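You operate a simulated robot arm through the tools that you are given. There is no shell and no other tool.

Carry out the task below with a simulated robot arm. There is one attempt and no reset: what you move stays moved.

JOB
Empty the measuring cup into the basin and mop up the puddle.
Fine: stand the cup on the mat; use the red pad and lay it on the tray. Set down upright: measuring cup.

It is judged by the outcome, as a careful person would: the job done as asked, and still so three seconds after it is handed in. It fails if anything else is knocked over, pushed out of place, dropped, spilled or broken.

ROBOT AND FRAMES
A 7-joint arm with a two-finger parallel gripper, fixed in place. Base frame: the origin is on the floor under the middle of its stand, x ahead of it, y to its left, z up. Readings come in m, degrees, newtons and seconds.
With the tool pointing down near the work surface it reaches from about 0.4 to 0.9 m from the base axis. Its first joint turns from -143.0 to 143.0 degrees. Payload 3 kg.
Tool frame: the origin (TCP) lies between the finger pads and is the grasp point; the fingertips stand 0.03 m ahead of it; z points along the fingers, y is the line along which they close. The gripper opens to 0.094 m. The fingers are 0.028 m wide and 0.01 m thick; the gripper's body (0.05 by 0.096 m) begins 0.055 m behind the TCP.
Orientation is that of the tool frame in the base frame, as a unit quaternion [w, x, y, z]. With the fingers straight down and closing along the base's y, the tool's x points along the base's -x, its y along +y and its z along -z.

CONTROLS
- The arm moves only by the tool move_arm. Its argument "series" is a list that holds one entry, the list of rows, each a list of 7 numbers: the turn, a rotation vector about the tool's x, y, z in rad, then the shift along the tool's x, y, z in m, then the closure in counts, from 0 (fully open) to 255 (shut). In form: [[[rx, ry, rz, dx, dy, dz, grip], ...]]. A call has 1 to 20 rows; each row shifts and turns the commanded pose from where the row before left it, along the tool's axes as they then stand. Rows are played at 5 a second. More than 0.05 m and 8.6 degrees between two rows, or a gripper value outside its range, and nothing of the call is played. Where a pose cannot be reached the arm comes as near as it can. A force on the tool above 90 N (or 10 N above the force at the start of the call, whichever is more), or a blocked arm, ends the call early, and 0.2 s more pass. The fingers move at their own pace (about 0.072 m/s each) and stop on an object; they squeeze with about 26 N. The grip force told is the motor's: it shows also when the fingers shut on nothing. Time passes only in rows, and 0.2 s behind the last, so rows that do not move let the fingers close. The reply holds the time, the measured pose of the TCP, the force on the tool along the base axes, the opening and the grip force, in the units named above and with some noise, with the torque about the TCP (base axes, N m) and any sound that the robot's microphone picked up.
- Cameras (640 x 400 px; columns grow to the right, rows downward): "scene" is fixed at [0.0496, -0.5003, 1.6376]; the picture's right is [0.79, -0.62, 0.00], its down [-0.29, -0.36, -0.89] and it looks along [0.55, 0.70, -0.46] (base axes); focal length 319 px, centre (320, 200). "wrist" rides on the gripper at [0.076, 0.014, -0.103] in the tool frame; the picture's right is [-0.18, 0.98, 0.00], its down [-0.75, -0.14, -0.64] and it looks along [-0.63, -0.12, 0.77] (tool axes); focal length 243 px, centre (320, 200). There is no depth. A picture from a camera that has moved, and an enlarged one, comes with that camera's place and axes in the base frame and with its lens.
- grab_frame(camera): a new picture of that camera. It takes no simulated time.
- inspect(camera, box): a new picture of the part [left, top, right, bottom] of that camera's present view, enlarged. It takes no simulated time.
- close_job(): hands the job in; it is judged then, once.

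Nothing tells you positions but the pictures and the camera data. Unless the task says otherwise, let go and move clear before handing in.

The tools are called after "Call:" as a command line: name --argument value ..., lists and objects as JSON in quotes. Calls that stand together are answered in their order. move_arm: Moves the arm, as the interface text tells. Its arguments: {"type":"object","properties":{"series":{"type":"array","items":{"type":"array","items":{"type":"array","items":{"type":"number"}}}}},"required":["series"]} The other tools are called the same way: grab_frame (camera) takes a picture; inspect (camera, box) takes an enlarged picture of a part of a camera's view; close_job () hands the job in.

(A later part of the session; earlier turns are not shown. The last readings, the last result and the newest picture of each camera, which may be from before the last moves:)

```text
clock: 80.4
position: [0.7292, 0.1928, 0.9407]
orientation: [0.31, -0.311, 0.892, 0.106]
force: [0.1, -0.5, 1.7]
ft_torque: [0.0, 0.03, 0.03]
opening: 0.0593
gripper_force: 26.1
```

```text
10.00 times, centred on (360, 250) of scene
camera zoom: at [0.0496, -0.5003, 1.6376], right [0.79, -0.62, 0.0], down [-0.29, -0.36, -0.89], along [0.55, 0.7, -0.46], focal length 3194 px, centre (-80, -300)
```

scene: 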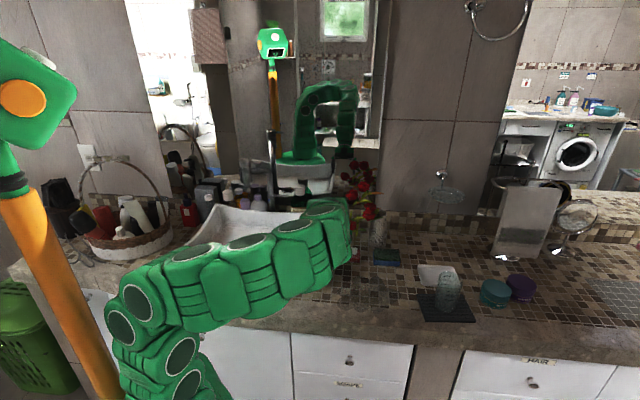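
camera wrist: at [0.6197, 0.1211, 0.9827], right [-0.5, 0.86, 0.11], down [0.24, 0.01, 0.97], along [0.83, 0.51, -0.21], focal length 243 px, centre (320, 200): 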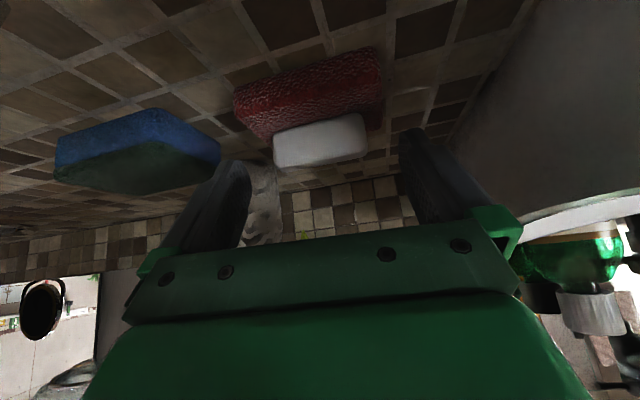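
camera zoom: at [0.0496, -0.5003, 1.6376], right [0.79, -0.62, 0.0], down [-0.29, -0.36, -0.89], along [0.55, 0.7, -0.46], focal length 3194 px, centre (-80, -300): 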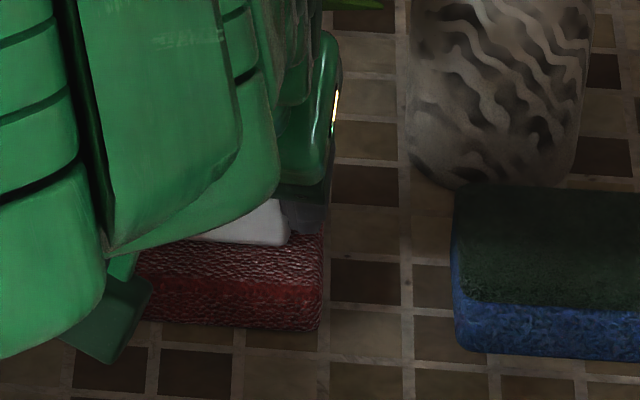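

Gripped at 0.059 m. I'll lift 1 cm and check that the pad comes with it.

Call:
move_arm --series '[[[0, 0, 0, -0.0031, 0, -0.0039, 255], [0, 0, 0, -0.0031, 0, -0.0039, 255], [0, 0, 0, 0, 0, 0, 255]]]'

Call:
inspect --camera "wrist" --box '[200, 40, 440, 230]'

Call:
inspect --camera "scene" --box '[330, 230, 390, 270]'

```text
clock: 81.2
position: [0.728, 0.1923, 0.9501]
orientation: [0.311, -0.309, 0.893, 0.105]
force: [0.4, -0.1, -0.6]
ft_torque: [0.01, 0.04, 0.0]
opening: 0.0595
gripper_force: 26.3
```

```text
2.11 times, centred on (320, 135) of wrist
camera zoom: at [0.6225, 0.1258, 0.9857], right [-0.5, 0.86, 0.11], down [0.24, 0.01, 0.97], along [0.84, 0.51, -0.21], focal length 511 px, centre (320, 337)
```

zoom: 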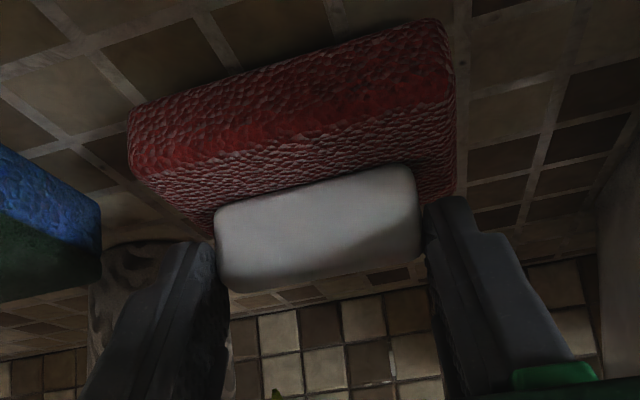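

```text
10.00 times, centred on (360, 250) of scene
camera zoom: at [0.0496, -0.5003, 1.6376], right [0.79, -0.62, 0.0], down [-0.29, -0.36, -0.89], along [0.55, 0.7, -0.46], focal length 3194 px, centre (-80, -300)
```

zoom: 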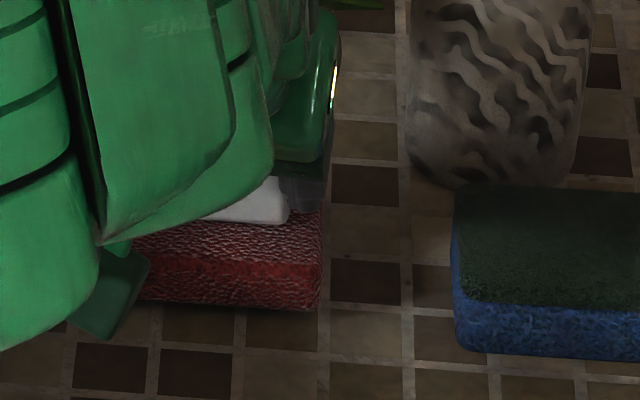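

The pad is held level and rigidly, and it touches the counter at about TCP z 0.9405. I'll carry it just above the counter, out from under the roses toward the puddle, and yaw to azimuth 22°.

Call:
move_arm --series '[[[0, 0, 0, 0.0148, -0.0114, -0.0132, 255], [0, 0, 0, 0.0148, -0.0114, -0.0132, 255], [0, 0, 0, 0.0148, -0.0114, -0.0132, 255], [0, 0, 0, 0.0148, -0.0114, -0.0132, 255], [0.0442, 0, 0.0559, 0, 0, 0, 255], [0.0442, 0, 0.0559, 0, 0, 0, 255], [0.0442, 0, 0.0559, 0, 0, 0, 255], [0.0442, 0, 0.0559, 0, 0, 0, 255], [0, 0, 0, 0, 0, 0, 255]]]'

Call:
grab_frame --camera "wrist"

Call:
grab_frame --camera "scene"

Call:
inspect --camera "scene" --box '[310, 220, 430, 320]'

```text
clock: 83.2
position: [0.6878, 0.1136, 0.9528]
orientation: [0.32, -0.182, 0.928, 0.062]
force: [0.0, -0.5, 0.6]
ft_torque: [-0.03, 0.02, -0.03]
opening: 0.0595
gripper_force: 26.1
out of reach, approached as far as the arm can: row 3, 4
```

```text
taken
camera wrist: at [0.5674, 0.0778, 0.988], right [-0.24, 0.96, 0.11], down [0.24, -0.06, 0.97], along [0.94, 0.26, -0.21], focal length 243 px, centre (320, 200)
```

wrist: 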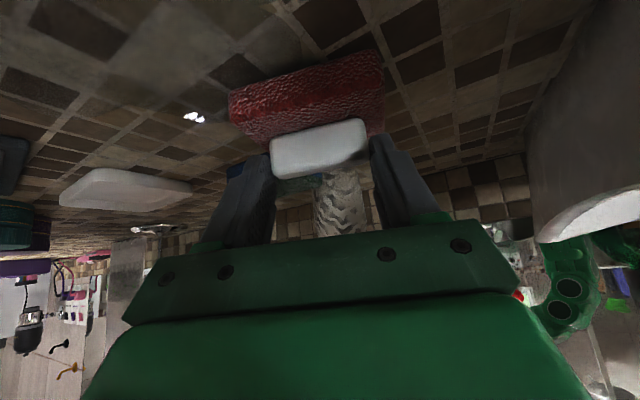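

```text
taken
```

scene: 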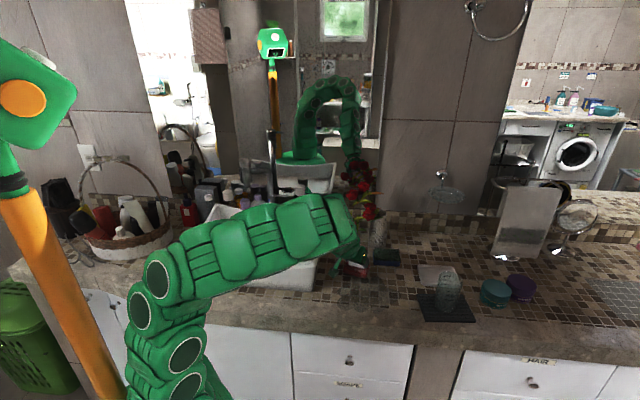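

```text
4.00 times, centred on (370, 270) of scene
camera zoom: at [0.0496, -0.5003, 1.6376], right [0.79, -0.62, 0.0], down [-0.29, -0.36, -0.89], along [0.55, 0.7, -0.46], focal length 1278 px, centre (120, -80)
```

zoom: 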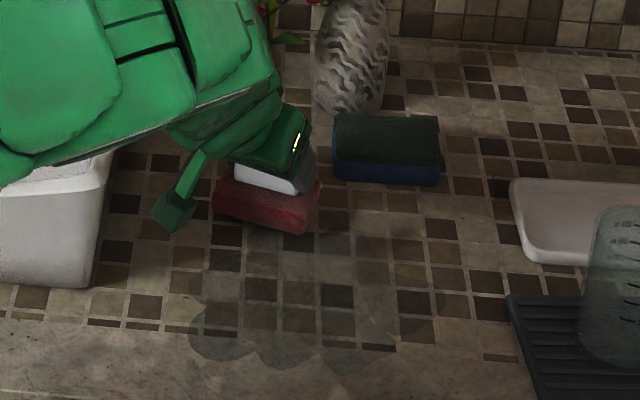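

The pad sits at the back left of the puddle. Lowering to contact, a few millimetres at a time.

Call:
move_arm --series '[[[0, 0, 0, 0.0025, 0, 0.0032, 255], [0, 0, 0, 0.0025, 0, 0.0032, 255], [0, 0, 0, 0, 0, 0, 255]]]'

Call:
move_arm --series '[[[0, 0, 0, 0.0012, 0, 0.0016, 255], [0, 0, 0, 0, 0, 0, 255]]]'

Call:
move_arm --series '[[[0, 0, 0, 0.0012, 0, 0.0016, 255], [0, 0, 0, 0, 0, 0, 255]]]'

```text
clock: 84.0
position: [0.6873, 0.1138, 0.9454]
orientation: [0.321, -0.183, 0.927, 0.062]
force: [0.0, -0.3, 0.1]
ft_torque: [-0.01, 0.04, -0.01]
opening: 0.0596
gripper_force: 25.5
```

```text
clock: 84.6
position: [0.6872, 0.1137, 0.9435]
orientation: [0.32, -0.182, 0.928, 0.062]
force: [-0.1, 0.4, -0.2]
ft_torque: [0.04, -0.01, 0.01]
opening: 0.0595
gripper_force: 26.3
```

```text
clock: 85.2
position: [0.6867, 0.1127, 0.9418]
orientation: [0.322, -0.182, 0.927, 0.062]
force: [0.5, -0.5, 10.9]
ft_torque: [0.2, -0.14, 0.13]
opening: 0.0594
gripper_force: 25.9
```

Contact with about 11 N of press. Wiping stroke 1, pulling toward the front; I'll do half and check the force.

Call:
move_arm --series '[[[0, 0, 0, 0.0116, 0.0006, -0.0091, 255], [0, 0, 0, 0.0116, 0.0006, -0.0091, 255], [0, 0, 0, 0.0116, 0.0006, -0.0091, 255], [0, 0, 0, 0.0116, 0.0006, -0.0091, 255]]]'

Call:
inspect --camera "scene" --box '[310, 220, 430, 320]'

```text
clock: 86.2
position: [0.6306, 0.0925, 0.9404]
orientation: [0.32, -0.181, 0.928, 0.062]
force: [5.0, 3.3, 15.9]
ft_torque: [0.03, -0.31, 0.09]
opening: 0.0594
gripper_force: 26.2
```

```text
4.00 times, centred on (370, 270) of scene
camera zoom: at [0.0496, -0.5003, 1.6376], right [0.79, -0.62, 0.0], down [-0.29, -0.36, -0.89], along [0.55, 0.7, -0.46], focal length 1278 px, centre (120, -80)
```

zoom: 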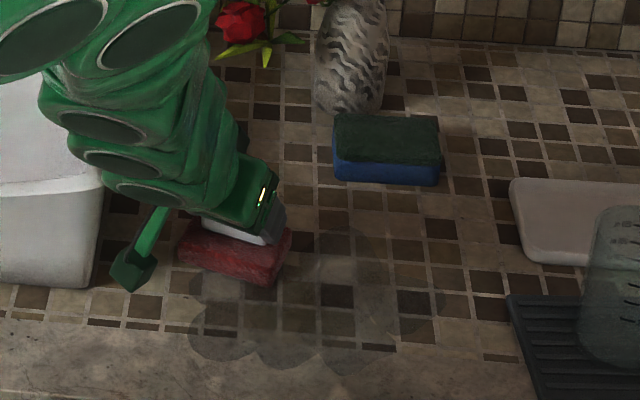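

The stroke removes the puddle where the pad passes. Continuing it to the front.

Call:
move_arm --series '[[[0, 0, 0, 0.0114, 0.0006, -0.0094, 255], [0, 0, 0, 0.0114, 0.0006, -0.0094, 255], [0, 0, 0, 0.0114, 0.0006, -0.0093, 255], [0, 0, 0, 0.0114, 0.0006, -0.0092, 255], [0, 0, 0, 0.0114, 0.0006, -0.0092, 255]]]'

Call:
inspect --camera "scene" --box '[310, 220, 430, 320]'

Call:
grab_frame --camera "scene"

```text
clock: 87.4
position: [0.5751, 0.0704, 0.9425]
orientation: [0.32, -0.183, 0.928, 0.062]
force: [-0.6, -3.8, 7.1]
ft_torque: [-0.42, -0.14, -0.07]
opening: 0.0595
gripper_force: 25.4
out of reach, approached as far as the arm can: row 5
```

```text
4.00 times, centred on (370, 270) of scene
camera zoom: at [0.0496, -0.5003, 1.6376], right [0.79, -0.62, 0.0], down [-0.29, -0.36, -0.89], along [0.55, 0.7, -0.46], focal length 1278 px, centre (120, -80)
```

zoom: 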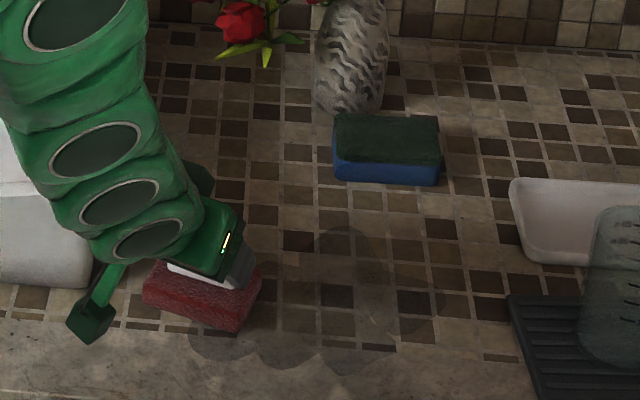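

```text
taken
```

scene: 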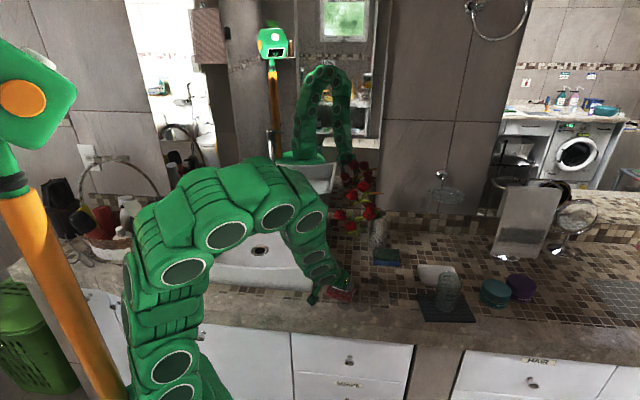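

Stroke 1 cleared the back-left part and then hit the inner reach limit. Yawing the tool to about azimuth 31° gains some reach for the front-left blob, so I'll lift 5 mm, yaw and reposition.

Call:
move_arm --series '[[[0, 0, 0, -0.0031, 0, -0.0039, 255], [-0.0484, 0, -0.0619, 0, 0, 0, 255], [-0.0484, 0, -0.0619, 0, 0, 0, 255], [0, 0, 0, 0.0021, -0.0074, -0.0017, 255], [0, 0, 0, 0.0021, -0.0074, -0.0017, 255], [0, 0, 0, 0, 0, 0, 255]]]'

Call:
inspect --camera "scene" --box '[310, 220, 430, 320]'

```text
clock: 88.8
position: [0.5803, 0.0578, 0.9455]
orientation: [0.315, -0.255, 0.91, 0.088]
force: [0.4, 0.3, -0.3]
ft_torque: [0.0, 0.0, 0.02]
opening: 0.0593
gripper_force: 25.7
```

```text
4.00 times, centred on (370, 270) of scene
camera zoom: at [0.0496, -0.5003, 1.6376], right [0.79, -0.62, 0.0], down [-0.29, -0.36, -0.89], along [0.55, 0.7, -0.46], focal length 1278 px, centre (120, -80)
```

zoom: 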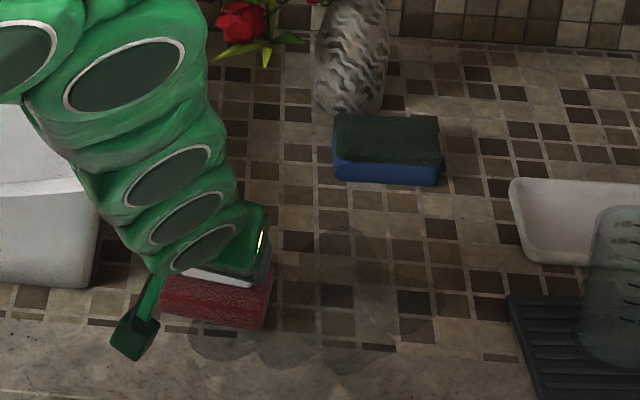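

Lowering again and wiping toward the front-left edge of the puddle.

Call:
move_arm --series '[[[0, 0, 0, 0.0012, 0, 0.0016, 255], [0, 0, 0, 0.0012, 0, 0.0016, 255], [0, 0, 0, 0, 0, 0, 255]]]'

Call:
move_arm --series '[[[0, 0, 0, 0.0078, 0, -0.0062, 255], [0, 0, 0, 0.0078, 0, -0.0062, 255], [0, 0, 0, 0.0039, 0, -0.0031, 255], [0, 0, 0, 0, 0, 0, 255]]]'

Call:
inspect --camera "scene" --box '[310, 220, 430, 320]'

```text
clock: 89.6
position: [0.5808, 0.0581, 0.9423]
orientation: [0.314, -0.255, 0.91, 0.087]
force: [-0.2, 0.9, 0.1]
ft_torque: [-0.02, 0.02, 0.01]
opening: 0.0594
gripper_force: 25.8
```

```text
clock: 90.6
position: [0.57, 0.0388, 0.9456]
orientation: [0.325, -0.249, 0.91, 0.069]
force: [0.4, 0.4, -0.1]
ft_torque: [-0.02, -0.03, 0.01]
opening: 0.0591
gripper_force: 26.0
out of reach, approached as far as the arm can: row 3
```

```text
4.00 times, centred on (370, 270) of scene
camera zoom: at [0.0496, -0.5003, 1.6376], right [0.79, -0.62, 0.0], down [-0.29, -0.36, -0.89], along [0.55, 0.7, -0.46], focal length 1278 px, centre (120, -80)
```

zoom: 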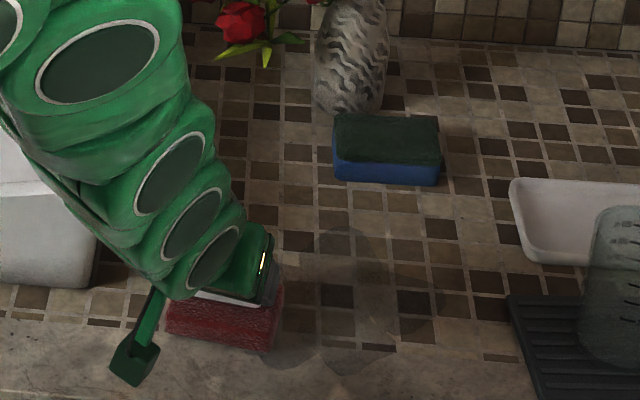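

The pad now covers the front-left blob but isn't pressed. Lowering to contact here.

Call:
move_arm --series '[[[0, 0, 0, 0.0012, 0, 0.0016, 255], [0, 0, 0, 0.0012, 0, 0.0016, 255], [0, 0, 0, 0, 0, 0, 255]]]'

Call:
move_arm --series '[[[0, 0, 0, 0.0009, 0, 0.0012, 255], [0, 0, 0, 0, 0, 0, 255]]]'

Call:
inspect --camera "scene" --box '[310, 220, 430, 320]'

```text
clock: 91.4
position: [0.5695, 0.039, 0.9447]
orientation: [0.316, -0.254, 0.91, 0.086]
force: [-0.2, -0.9, -0.1]
ft_torque: [0.03, 0.03, 0.0]
opening: 0.0592
gripper_force: 26.0
out of reach, approached as far as the arm can: row 1
```

```text
clock: 92.0
position: [0.57, 0.0391, 0.9423]
orientation: [0.315, -0.254, 0.91, 0.086]
force: [-0.2, -0.1, 0.1]
ft_torque: [0.02, -0.02, -0.02]
opening: 0.0592
gripper_force: 26.1
```

```text
4.00 times, centred on (370, 270) of scene
camera zoom: at [0.0496, -0.5003, 1.6376], right [0.79, -0.62, 0.0], down [-0.29, -0.36, -0.89], along [0.55, 0.7, -0.46], focal length 1278 px, centre (120, -80)
```

zoom: 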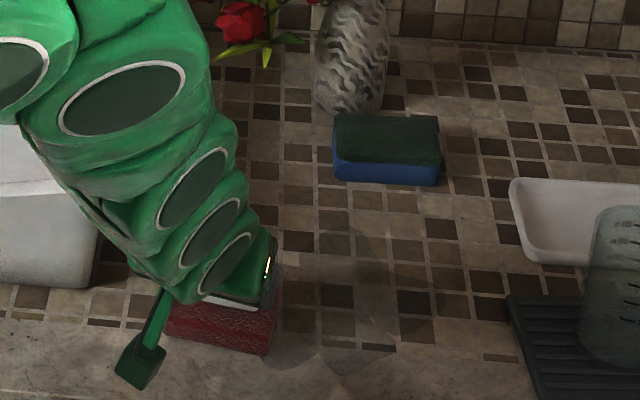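

Continuing down to contact.

Call:
move_arm --series '[[[0, 0, 0, 0.0009, 0, 0.0012, 255], [0, 0, 0, 0, 0, 0, 255]]]'

Call:
move_arm --series '[[[0, 0, 0, 0.0009, 0, 0.0012, 255], [0, 0, 0, 0, 0, 0, 255]]]'

```text
clock: 92.6
position: [0.5713, 0.0393, 0.9405]
orientation: [0.315, -0.254, 0.91, 0.087]
force: [-2.4, 0.0, 16.0]
ft_torque: [-0.21, -0.13, 0.1]
opening: 0.0592
gripper_force: 25.6
```

```text
clock: 93.2
position: [0.5712, 0.0391, 0.9406]
orientation: [0.316, -0.254, 0.91, 0.087]
force: [-5.3, 6.0, 38.7]
ft_torque: [0.52, -0.44, 0.26]
opening: 0.0594
gripper_force: 26.0
```

That's 39 N, a bit too much press. I'll back off slightly and then sweep along the front edge to the right while yawing back.

Call:
move_arm --series '[[[0, 0, 0, -0.0009, 0, -0.0012, 255], [0.0124, 0, 0.0157, -0.0018, -0.0137, 0.0014, 255], [0.0124, 0, 0.0157, -0.002, -0.0136, 0.0016, 255], [0.0124, 0, 0.0157, -0.0023, -0.0135, 0.0018, 255]]]'

Call:
inspect --camera "scene" --box '[310, 220, 430, 320]'

```text
clock: 94.2
position: [0.5972, 0.007, 0.9392]
orientation: [0.316, -0.227, 0.918, 0.077]
force: [-0.1, 0.1, -0.5]
ft_torque: [0.0, -0.03, 0.0]
opening: 0.0591
gripper_force: 25.9
```

```text
4.00 times, centred on (370, 270) of scene
camera zoom: at [0.0496, -0.5003, 1.6376], right [0.79, -0.62, 0.0], down [-0.29, -0.36, -0.89], along [0.55, 0.7, -0.46], focal length 1278 px, centre (120, -80)
```

zoom: 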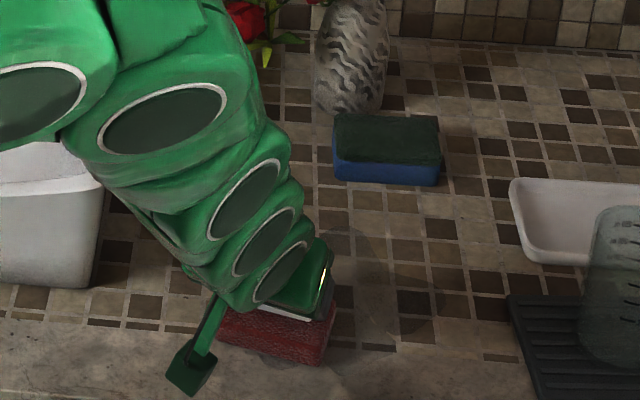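

The front-left blob is gone. Force has dropped to zero, so the pad probably settled a little in the grip. I'll lower to contact again.

Call:
move_arm --series '[[[0, 0, 0, 0.0006, 0, 0.0008, 255], [0, 0, 0, 0, 0, 0, 255]]]'

Call:
move_arm --series '[[[0, 0, 0, 0.0006, 0, 0.0008, 255], [0, 0, 0, 0, 0, 0, 255]]]'

Call:
inspect --camera "wrist" --box '[200, 40, 440, 230]'

```text
clock: 94.8
position: [0.5971, 0.0078, 0.9406]
orientation: [0.317, -0.227, 0.918, 0.077]
force: [-0.7, -0.5, 0.2]
ft_torque: [-0.08, -0.04, 0.02]
opening: 0.0591
gripper_force: 25.6
```

```text
clock: 95.4
position: [0.5974, 0.0073, 0.9404]
orientation: [0.319, -0.227, 0.917, 0.077]
force: [-4.5, 2.0, 23.6]
ft_torque: [0.08, -0.11, 0.14]
opening: 0.059
gripper_force: 25.7
```

```text
2.11 times, centred on (320, 135) of wrist
camera zoom: at [0.4819, -0.0388, 0.974], right [-0.33, 0.94, 0.11], down [0.24, -0.03, 0.97], along [0.91, 0.35, -0.21], focal length 511 px, centre (320, 337)
```

zoom: 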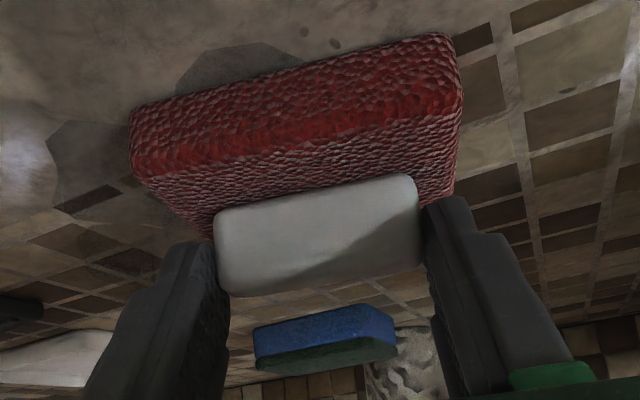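

Contact is found. A bit of the front blob remains just on the near side of the pad, so I'll ease the pressure, pull back 1.5 cm, then sweep right.

Call:
move_arm --series '[[[0, 0, 0, -0.0003, 0, -0.0004, 255], [0, 0, 0, 0.0059, 0, -0.0046, 255], [0, 0, 0, 0.0059, 0, -0.0046, 255], [0, 0, 0, 0, 0, 0, 255]]]'

Call:
inspect --camera "wrist" --box '[160, 0, 480, 230]'

Call:
inspect --camera "scene" --box '[310, 220, 430, 320]'

```text
clock: 96.4
position: [0.5845, 0.0, 0.9396]
orientation: [0.318, -0.226, 0.918, 0.077]
force: [7.6, 5.4, 29.3]
ft_torque: [0.15, -0.65, 0.11]
opening: 0.0592
gripper_force: 25.9
```

```text
1.74 times, centred on (320, 115) of wrist
camera zoom: at [0.4687, -0.0458, 0.9738], right [-0.33, 0.94, 0.11], down [0.24, -0.03, 0.97], along [0.91, 0.35, -0.21], focal length 422 px, centre (320, 348)
```

zoom: 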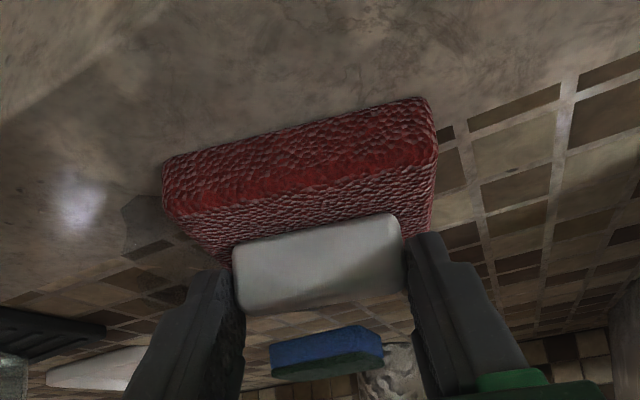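

```text
4.00 times, centred on (370, 270) of scene
camera zoom: at [0.0496, -0.5003, 1.6376], right [0.79, -0.62, 0.0], down [-0.29, -0.36, -0.89], along [0.55, 0.7, -0.46], focal length 1278 px, centre (120, -80)
```

zoom: 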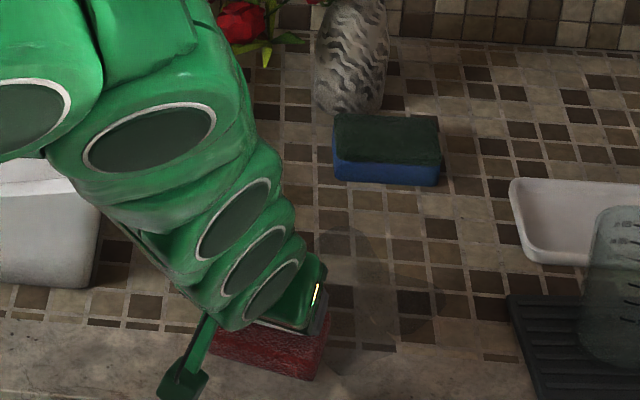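

The front is clear here. Easing the pressure and sweeping right along the front edge.

Call:
move_arm --series '[[[0, 0, 0, -0.0005, 0, -0.0006, 255], [0.013, 0, 0.0165, -0.0047, -0.0134, 0.0037, 255], [0.013, 0, 0.0165, -0.0049, -0.0133, 0.0038, 255], [0.013, 0, 0.0165, -0.0051, -0.0132, 0.004, 255], [0, 0, 0, 0, 0, 0, 255]]]'

Call:
inspect --camera "scene" --box '[310, 220, 430, 320]'

```text
clock: 97.6
position: [0.6186, -0.0272, 0.9388]
orientation: [0.319, -0.198, 0.924, 0.068]
force: [-1.8, 0.9, 2.2]
ft_torque: [-0.04, 0.01, 0.0]
opening: 0.0589
gripper_force: 26.1
```

```text
4.00 times, centred on (370, 270) of scene
camera zoom: at [0.0496, -0.5003, 1.6376], right [0.79, -0.62, 0.0], down [-0.29, -0.36, -0.89], along [0.55, 0.7, -0.46], focal length 1278 px, centre (120, -80)
```

zoom: 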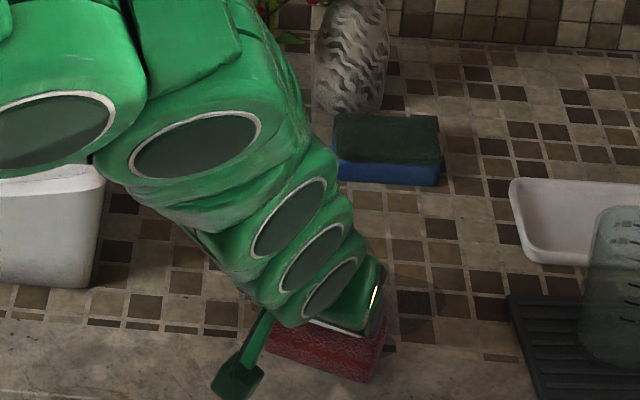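

Light contact remains. I'll press slightly and finish the sweep to the right, then look.

Call:
move_arm --series '[[[0, 0, 0, 0.0003, 0, 0.0004, 255], [0.013, 0, 0.0165, -0.0052, -0.013, 0.0042, 255], [0.013, 0, 0.0165, -0.0054, -0.0129, 0.0044, 255], [0, 0, 0, 0, 0, 0, 255]]]'

Call:
inspect --camera "scene" --box '[310, 220, 430, 320]'

Call:
grab_frame --camera "wrist"

```text
clock: 98.6
position: [0.6424, -0.0444, 0.9394]
orientation: [0.322, -0.178, 0.928, 0.061]
force: [-0.3, -0.3, -0.8]
ft_torque: [-0.02, 0.01, 0.0]
opening: 0.059
gripper_force: 26.3
```

```text
4.00 times, centred on (370, 270) of scene
camera zoom: at [0.0496, -0.5003, 1.6376], right [0.79, -0.62, 0.0], down [-0.29, -0.36, -0.89], along [0.55, 0.7, -0.46], focal length 1278 px, centre (120, -80)
```

zoom: 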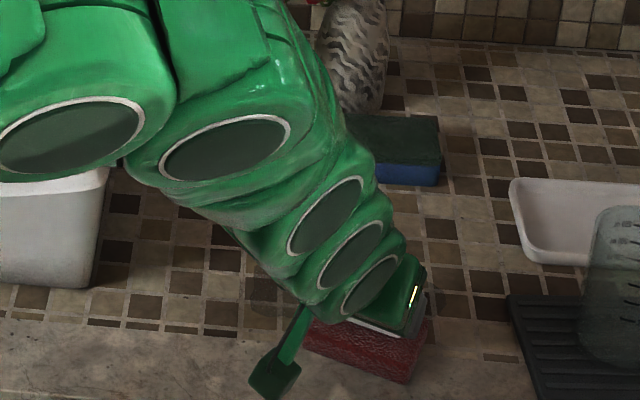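

```text
taken
camera wrist: at [0.5223, -0.0791, 0.9743], right [-0.23, 0.97, 0.11], down [0.23, -0.06, 0.97], along [0.94, 0.25, -0.21], focal length 243 px, centre (320, 200)
```

wrist: 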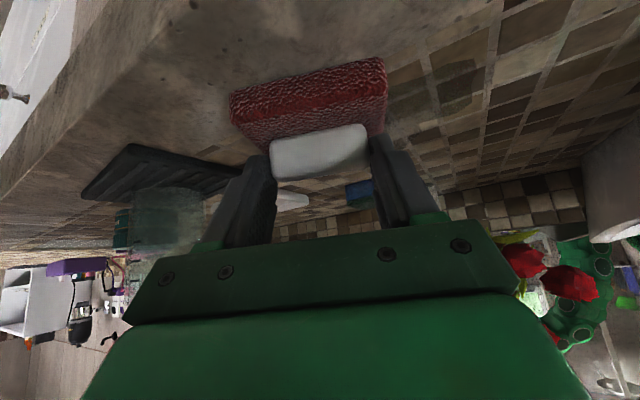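

Not quite touching now. I'll lower until contact, then push forward along the right side.

Call:
move_arm --series '[[[0, 0, 0, 0.0006, 0, 0.0008, 255], [0, 0, 0, 0, 0, 0, 255]]]'

Call:
move_arm --series '[[[0, 0, 0, 0.0004, 0, 0.0005, 255], [0, 0, 0, 0, 0, 0, 255]]]'

```text
clock: 99.2
position: [0.6417, -0.0444, 0.9399]
orientation: [0.321, -0.178, 0.928, 0.06]
force: [0.6, 0.4, 7.2]
ft_torque: [-0.2, -0.12, 0.06]
opening: 0.059
gripper_force: 25.8
```

```text
clock: 99.8
position: [0.6424, -0.0451, 0.938]
orientation: [0.322, -0.179, 0.928, 0.06]
force: [-2.3, 2.2, 19.7]
ft_torque: [-0.03, -0.17, 0.16]
opening: 0.0586
gripper_force: 26.1
```

About 20 N of contact. Pushing forward along the right side of the puddle.

Call:
move_arm --series '[[[0, 0, 0, -0.0117, -0.0006, 0.0091, 255], [0, 0, 0, -0.0117, -0.0006, 0.0091, 255], [0, 0, 0, -0.0117, -0.0006, 0.0091, 255], [0, 0, 0, -0.0117, -0.0006, 0.0091, 255]]]'

Call:
inspect --camera "scene" --box '[310, 220, 430, 320]'

Call:
grab_frame --camera "wrist"

```text
clock: 100.8
position: [0.6991, -0.0249, 0.9387]
orientation: [0.322, -0.178, 0.928, 0.06]
force: [-15.7, -3.1, 30.4]
ft_torque: [0.07, 0.07, 0.12]
opening: 0.0587
gripper_force: 25.8
```

```text
4.00 times, centred on (370, 270) of scene
camera zoom: at [0.0496, -0.5003, 1.6376], right [0.79, -0.62, 0.0], down [-0.29, -0.36, -0.89], along [0.55, 0.7, -0.46], focal length 1278 px, centre (120, -80)
```

zoom: 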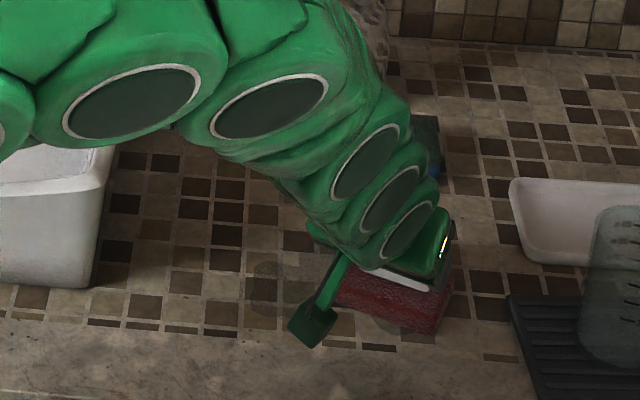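

```text
taken
camera wrist: at [0.5782, -0.0596, 0.973], right [-0.23, 0.97, 0.11], down [0.23, -0.06, 0.97], along [0.94, 0.25, -0.21], focal length 243 px, centre (320, 200)
```

wrist: 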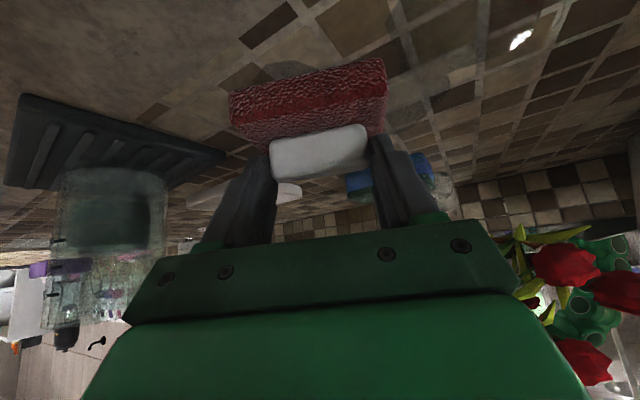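

The force is 30 N, so I'll ease off a touch and continue forward to the far right edge of the puddle.

Call:
move_arm --series '[[[0, 0, 0, -0.0003, 0, -0.0004, 255], [0, 0, 0, -0.0117, -0.0006, 0.009, 255], [0, 0, 0, -0.0117, -0.0006, 0.009, 255], [0, 0, 0, -0.0117, -0.0006, 0.009, 255], [0, 0, 0, 0, 0, 0, 255]]]'

Call:
inspect --camera "scene" --box '[310, 220, 430, 320]'

Call:
grab_frame --camera "wrist"

```text
clock: 102.0
position: [0.7402, -0.0115, 0.9392]
orientation: [0.321, -0.179, 0.928, 0.061]
force: [-0.7, 0.0, 7.4]
ft_torque: [0.13, -0.16, 0.06]
opening: 0.0588
gripper_force: 26.4
```

```text
4.00 times, centred on (370, 270) of scene
camera zoom: at [0.0496, -0.5003, 1.6376], right [0.79, -0.62, 0.0], down [-0.29, -0.36, -0.89], along [0.55, 0.7, -0.46], focal length 1278 px, centre (120, -80)
```

zoom: 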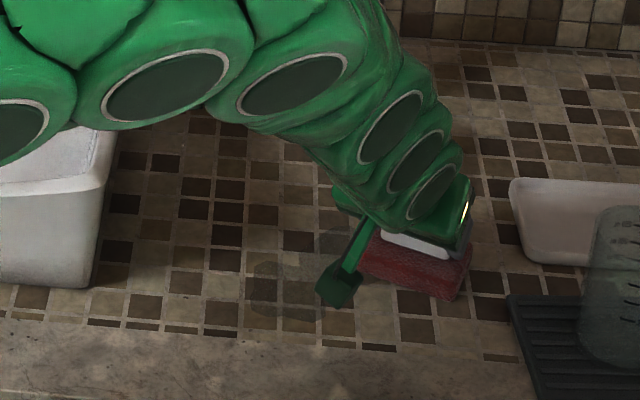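

```text
taken
camera wrist: at [0.6199, -0.0453, 0.9732], right [-0.23, 0.97, 0.11], down [0.23, -0.06, 0.97], along [0.94, 0.25, -0.21], focal length 243 px, centre (320, 200)
```

wrist: 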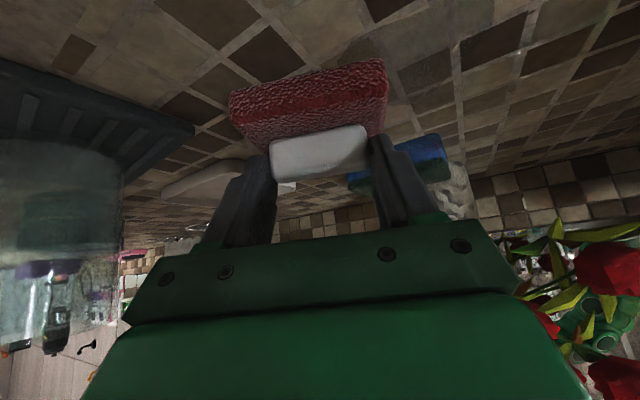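

The right side is clean. Next I'll slide left at the far end to the middle line, then pull back through the remaining centre blob.

Call:
move_arm --series '[[[0, 0, 0, -0.0052, 0.015, 0.0041, 255], [0, 0, 0, -0.0052, 0.015, 0.0041, 255], [0, 0, 0, -0.0052, 0.015, 0.0041, 255], [0, 0, 0, 0, 0, 0, 255]]]'

Call:
inspect --camera "scene" --box '[310, 220, 430, 320]'

```text
clock: 103.0
position: [0.7417, 0.037, 0.9391]
orientation: [0.321, -0.179, 0.928, 0.061]
force: [0.0, 0.5, 0.1]
ft_torque: [-0.03, -0.01, 0.0]
opening: 0.0586
gripper_force: 25.5
```

```text
4.00 times, centred on (370, 270) of scene
camera zoom: at [0.0496, -0.5003, 1.6376], right [0.79, -0.62, 0.0], down [-0.29, -0.36, -0.89], along [0.55, 0.7, -0.46], focal length 1278 px, centre (120, -80)
```

zoom: 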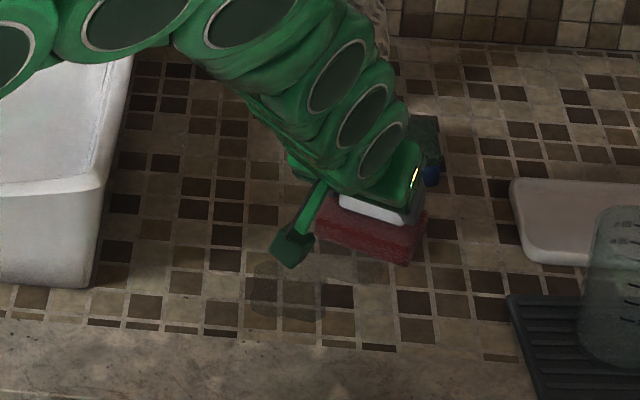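

Lowering slightly to regain contact, then pulling back through the centre.

Call:
move_arm --series '[[[0, 0, 0, 0.0006, 0, 0.0008, 255], [0, 0, 0, 0, 0, 0, 255]]]'

Call:
move_arm --series '[[[0, 0, 0, 0.0003, 0, 0.0004, 255], [0, 0, 0, 0, 0, 0, 255]]]'

```text
clock: 103.6
position: [0.7418, 0.038, 0.9384]
orientation: [0.322, -0.178, 0.928, 0.06]
force: [-3.0, 5.1, 16.1]
ft_torque: [0.36, -0.09, 0.2]
opening: 0.0587
gripper_force: 25.6
```

```text
clock: 104.2
position: [0.7414, 0.0393, 0.9383]
orientation: [0.323, -0.178, 0.928, 0.061]
force: [3.9, -3.9, 21.8]
ft_torque: [-0.08, -0.45, 0.02]
opening: 0.0587
gripper_force: 25.8
```

Call:
move_arm --series '[[[0, 0, 0, 0.0116, 0.0006, -0.0091, 255], [0, 0, 0, 0.0116, 0.0006, -0.0091, 255], [0, 0, 0, 0.0116, 0.0006, -0.0091, 255], [0, 0, 0, 0.0116, 0.0006, -0.0091, 255]]]'

Call:
inspect --camera "scene" --box '[310, 220, 430, 320]'

```text
clock: 105.2
position: [0.6865, 0.0189, 0.9373]
orientation: [0.321, -0.178, 0.928, 0.061]
force: [9.5, 3.5, 21.6]
ft_torque: [0.18, -0.59, 0.06]
opening: 0.0585
gripper_force: 26.0
```

```text
4.00 times, centred on (370, 270) of scene
camera zoom: at [0.0496, -0.5003, 1.6376], right [0.79, -0.62, 0.0], down [-0.29, -0.36, -0.89], along [0.55, 0.7, -0.46], focal length 1278 px, centre (120, -80)
```

zoom: 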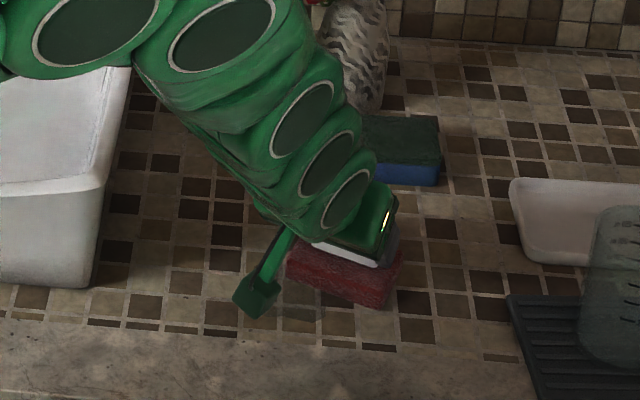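

Force is steady at about 21 N. Continuing back, drifting slightly left over the remaining blob.

Call:
move_arm --series '[[[0, 0, 0, 0.0116, 0.0046, -0.0092, 255], [0, 0, 0, 0.0116, 0.0046, -0.0092, 255], [0, 0, 0, 0.0116, 0.0046, -0.0092, 255], [0, 0, 0, 0.0116, 0.0046, -0.0092, 255], [0, 0, 0, 0.0116, 0.0006, -0.0092, 255]]]'

Call:
inspect --camera "scene" --box '[310, 220, 430, 320]'

Call:
grab_frame --camera "wrist"

```text
clock: 106.4
position: [0.6097, 0.0104, 0.9366]
orientation: [0.322, -0.179, 0.928, 0.061]
force: [16.2, 3.2, 35.5]
ft_torque: [0.09, -0.83, 0.03]
opening: 0.0586
gripper_force: 25.9
```

```text
4.00 times, centred on (370, 270) of scene
camera zoom: at [0.0496, -0.5003, 1.6376], right [0.79, -0.62, 0.0], down [-0.29, -0.36, -0.89], along [0.55, 0.7, -0.46], focal length 1278 px, centre (120, -80)
```

zoom: 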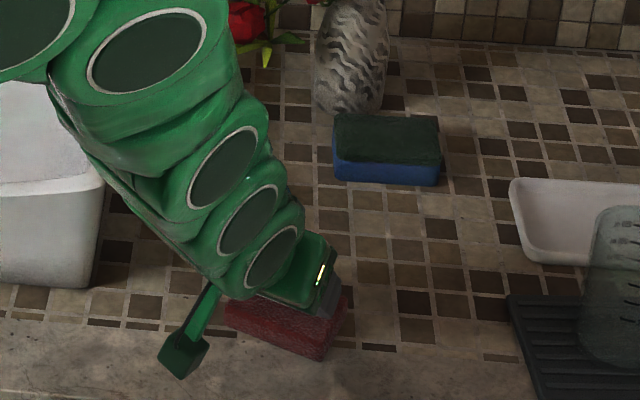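

```text
taken
camera wrist: at [0.4898, -0.0238, 0.9715], right [-0.23, 0.97, 0.11], down [0.23, -0.06, 0.97], along [0.94, 0.25, -0.21], focal length 243 px, centre (320, 200)
```

wrist: 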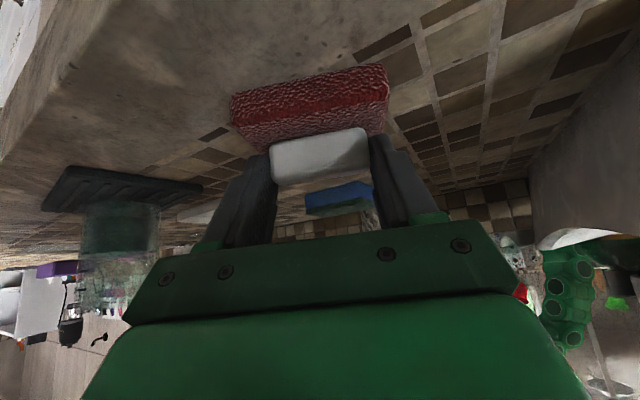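

The puddle looks gone where I can see. I'll lift the pad and check the whole area.

Call:
move_arm --series '[[[0, 0, 0, -0.0062, 0, -0.0079, 255], [0, 0, 0, -0.0123, 0, -0.0158, 255], [0, 0, 0, -0.0185, 0, -0.0237, 255], [0, 0, 0, -0.0185, 0, -0.0237, 255], [0, 0, 0, 0, 0, 0, 255]]]'

Call:
grab_frame --camera "scene"

Call:
inspect --camera "scene" --box '[310, 220, 430, 320]'

Call:
grab_frame --camera "wrist"

```text
clock: 107.6
position: [0.6088, 0.0093, 1.0271]
orientation: [0.32, -0.179, 0.928, 0.061]
force: [-0.8, -0.5, -1.3]
ft_torque: [0.01, 0.03, -0.04]
opening: 0.0584
gripper_force: 25.3
```

```text
taken
```

scene: 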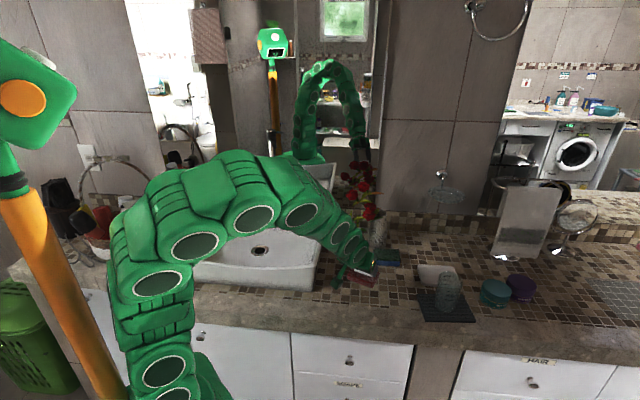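

```text
4.00 times, centred on (370, 270) of scene
camera zoom: at [0.0496, -0.5003, 1.6376], right [0.79, -0.62, 0.0], down [-0.29, -0.36, -0.89], along [0.55, 0.7, -0.46], focal length 1278 px, centre (120, -80)
```

zoom: 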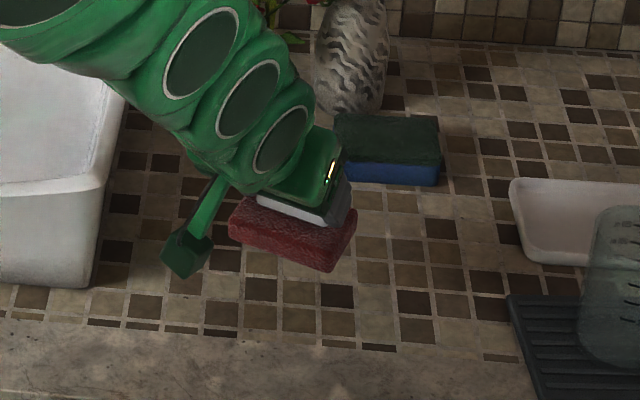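

```text
taken
camera wrist: at [0.4893, -0.0246, 1.0623], right [-0.23, 0.97, 0.11], down [0.23, -0.06, 0.97], along [0.94, 0.25, -0.21], focal length 243 px, centre (320, 200)
```

wrist: 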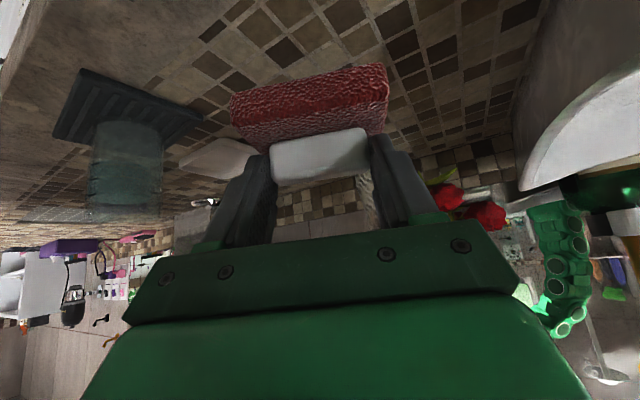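

The puddle area now looks clean. From this grip the hand would pass very close to the cup when I reach the tray, so I'll set the pad down on the clear counter and regrip it from straight above across the handle.

Call:
move_arm --series '[[[0, 0, 0, -0.0043, -0.002, 0.029, 255], [0, 0, 0, -0.0043, -0.002, 0.029, 255], [0, 0, 0, -0.0043, -0.002, 0.029, 255], [0, 0, 0, 0.0062, 0, 0.0079, 255], [0, 0, 0, 0.0062, 0, 0.0079, 255], [0, 0, 0, 0, 0, 0, 255]]]'

Call:
inspect --camera "scene" --box '[310, 220, 430, 320]'

```text
clock: 109.0
position: [0.6717, 0.0276, 0.9485]
orientation: [0.321, -0.179, 0.928, 0.061]
force: [0.7, -0.5, 0.5]
ft_torque: [0.0, 0.03, -0.01]
opening: 0.0586
gripper_force: 26.5
```

```text
4.00 times, centred on (370, 270) of scene
camera zoom: at [0.0496, -0.5003, 1.6376], right [0.79, -0.62, 0.0], down [-0.29, -0.36, -0.89], along [0.55, 0.7, -0.46], focal length 1278 px, centre (120, -80)
```

zoom: 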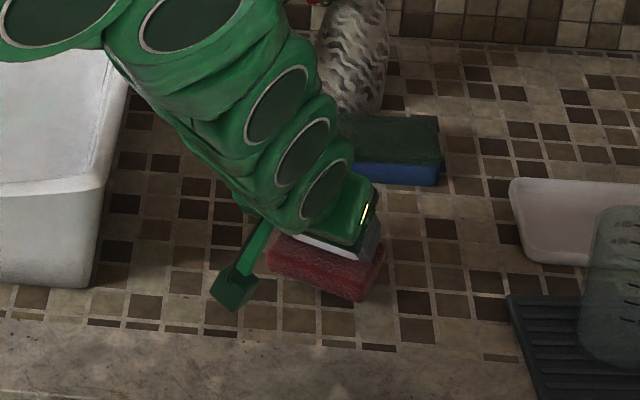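

Everything visible is clean. Lowering the pad to contact.

Call:
move_arm --series '[[[0, 0, 0, 0.0025, 0, 0.0032, 255], [0, 0, 0, 0.0022, 0, 0.0028, 255], [0, 0, 0, 0, 0, 0, 255]]]'

Call:
move_arm --series '[[[0, 0, 0, 0.0006, 0, 0.0008, 255], [0, 0, 0, 0, 0, 0, 255]]]'

Call:
move_arm --series '[[[0, 0, 0, 0.0006, 0, 0.0008, 255], [0, 0, 0, 0, 0, 0, 255]]]'

```text
clock: 109.8
position: [0.6708, 0.0264, 0.9395]
orientation: [0.32, -0.178, 0.928, 0.06]
force: [-0.3, 0.7, 0.8]
ft_torque: [0.02, 0.01, 0.0]
opening: 0.0582
gripper_force: 25.8
```

```text
clock: 110.4
position: [0.6703, 0.0285, 0.9387]
orientation: [0.32, -0.179, 0.928, 0.061]
force: [0.4, -0.2, 0.3]
ft_torque: [0.03, 0.02, -0.03]
opening: 0.0581
gripper_force: 26.0
```

```text
clock: 111.0
position: [0.6705, 0.0283, 0.9387]
orientation: [0.321, -0.179, 0.928, 0.061]
force: [0.8, -0.2, 0.0]
ft_torque: [-0.04, 0.02, 0.0]
opening: 0.0583
gripper_force: 26.4
```

Call:
move_arm --series '[[[0, 0, 0, 0.0006, 0, 0.0008, 255], [0, 0, 0, 0, 0, 0, 255]]]'

Call:
move_arm --series '[[[0, 0, 0, 0.0006, 0, 0.0008, 255], [0, 0, 0, 0, 0, 0, 255]]]'

```text
clock: 111.6
position: [0.6717, 0.0271, 0.9374]
orientation: [0.321, -0.178, 0.928, 0.061]
force: [-0.6, 2.4, 6.3]
ft_torque: [0.06, 0.15, -0.03]
opening: 0.0585
gripper_force: 25.5
```

```text
clock: 112.2
position: [0.67, 0.0271, 0.9377]
orientation: [0.323, -0.179, 0.927, 0.061]
force: [3.1, 2.8, 19.9]
ft_torque: [0.16, -0.04, 0.08]
opening: 0.0583
gripper_force: 26.0
```

In contact. Easing the pressure and opening the gripper.

Call:
move_arm --series '[[[0, 0, 0, -0.0005, 0, -0.0007, 255], [0, 0, 0, 0, 0, 0, 70], [0, 0, 0, 0, 0, 0, 30], [0, 0, 0, 0, 0, 0, 0], [0, 0, 0, 0, 0, 0, 0]]]'

Call:
grab_frame --camera "wrist"

```text
clock: 113.4
position: [0.6716, 0.0277, 0.9374]
orientation: [0.32, -0.178, 0.929, 0.061]
force: [0.2, -0.5, -0.6]
ft_torque: [-0.02, -0.02, 0.01]
opening: 0.0939
gripper_force: 0.0
```

```text
taken
camera wrist: at [0.5512, -0.0066, 0.9713], right [-0.23, 0.97, 0.11], down [0.23, -0.06, 0.97], along [0.94, 0.25, -0.21], focal length 243 px, centre (320, 200)
```

wrist: 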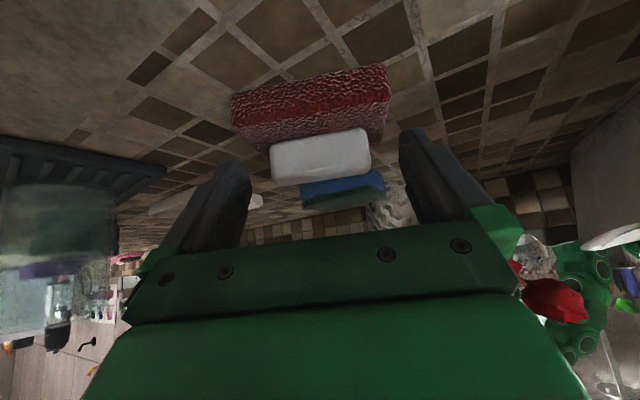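

The pad sits flat on the clean counter. I'll lift straight up, then turn the tool to point straight down with the fingers across the handle.

Call:
move_arm --series '[[[0, 0, 0, -0.0062, 0, -0.0079, 0], [0, 0, 0, -0.0123, 0, -0.0158, 0], [0, 0, 0, -0.0185, 0, -0.0237, 0], [0, 0, 0, -0.0247, 0, -0.0315, 0], [0, 0, 0, -0.0247, 0, -0.0315, 0], [0, 0.1105, 0, 0, 0, 0, 0], [0, 0.1105, 0, 0, 0, 0, 0], [0, 0.1105, 0, 0, 0, 0, 0], [0, 0.1105, 0, 0, 0, 0, 0], [0, 0.1105, 0, 0, 0, 0, 0], [0, 0.1105, 0, 0, 0, 0, 0], [0, 0, 0, 0, 0, 0, 0]]]'

Call:
grab_frame --camera "scene"

Call:
grab_frame --camera "wrist"

```text
clock: 116.0
position: [0.6703, 0.028, 1.0778]
orientation: [0.002, -0.19, 0.982, -0.001]
force: [0.1, 0.0, 0.7]
ft_torque: [-0.02, 0.01, 0.0]
opening: 0.094
gripper_force: 0.0
```

```text
taken
```

scene: 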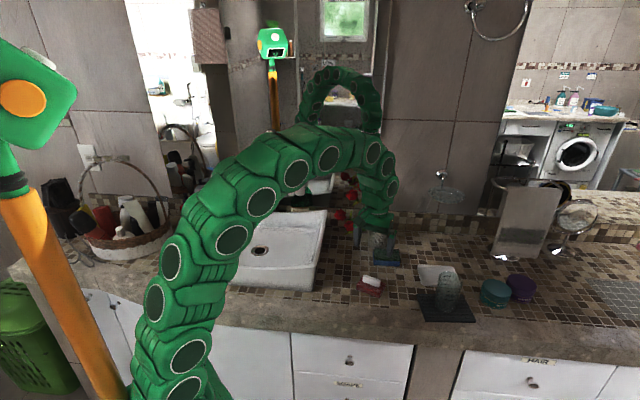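

```text
taken
camera wrist: at [0.5941, 0.0112, 1.1797], right [-0.19, 0.98, 0.0], down [0.75, 0.15, 0.64], along [0.63, 0.12, -0.77], focal length 243 px, centre (320, 200)
```

wrist: 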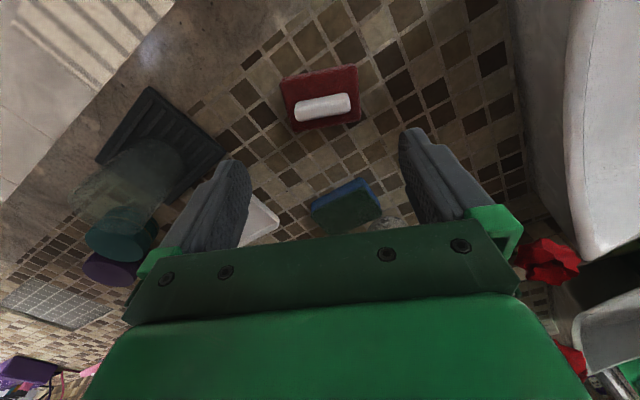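

Now the tool points straight down. I'll check the wiped area and the pad from both views.

Call:
inspect --camera "wrist" --box '[200, 0, 440, 180]'

Call:
inspect --camera "scene" --box '[310, 220, 430, 320]'

Call:
inspect --camera "scene" --box '[400, 230, 500, 330]'

```text
2.22 times, centred on (320, 90) of wrist
camera zoom: at [0.5941, 0.0112, 1.1797], right [-0.19, 0.98, 0.0], down [0.75, 0.15, 0.64], along [0.63, 0.12, -0.77], focal length 539 px, centre (320, 444)
```

zoom: 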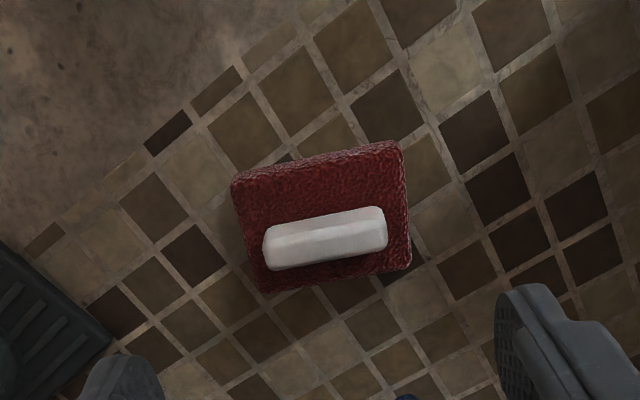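

```text
4.00 times, centred on (370, 270) of scene
camera zoom: at [0.0496, -0.5003, 1.6376], right [0.79, -0.62, 0.0], down [-0.29, -0.36, -0.89], along [0.55, 0.7, -0.46], focal length 1278 px, centre (120, -80)
```

zoom: 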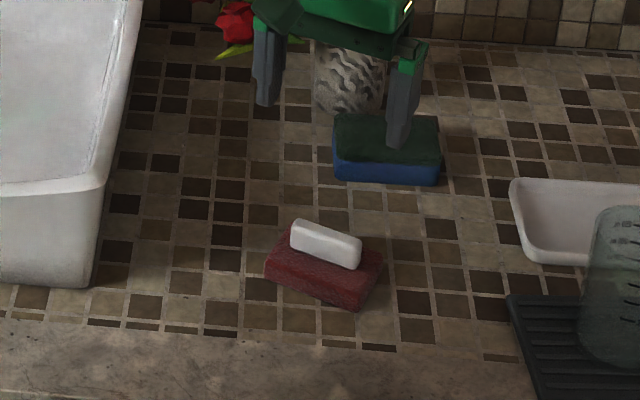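

```text
4.00 times, centred on (450, 280) of scene
camera zoom: at [0.0496, -0.5003, 1.6376], right [0.79, -0.62, 0.0], down [-0.29, -0.36, -0.89], along [0.55, 0.7, -0.46], focal length 1278 px, centre (-200, -120)
```

zoom: 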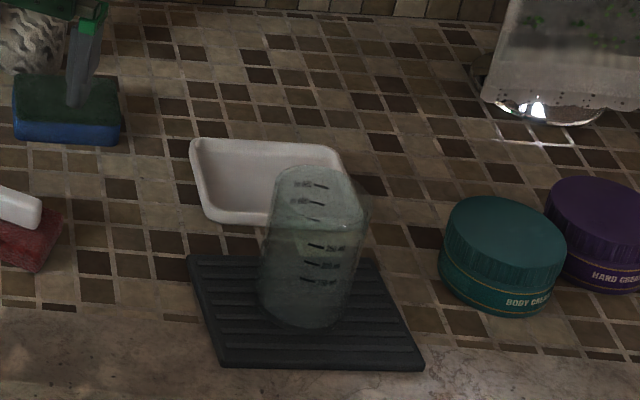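

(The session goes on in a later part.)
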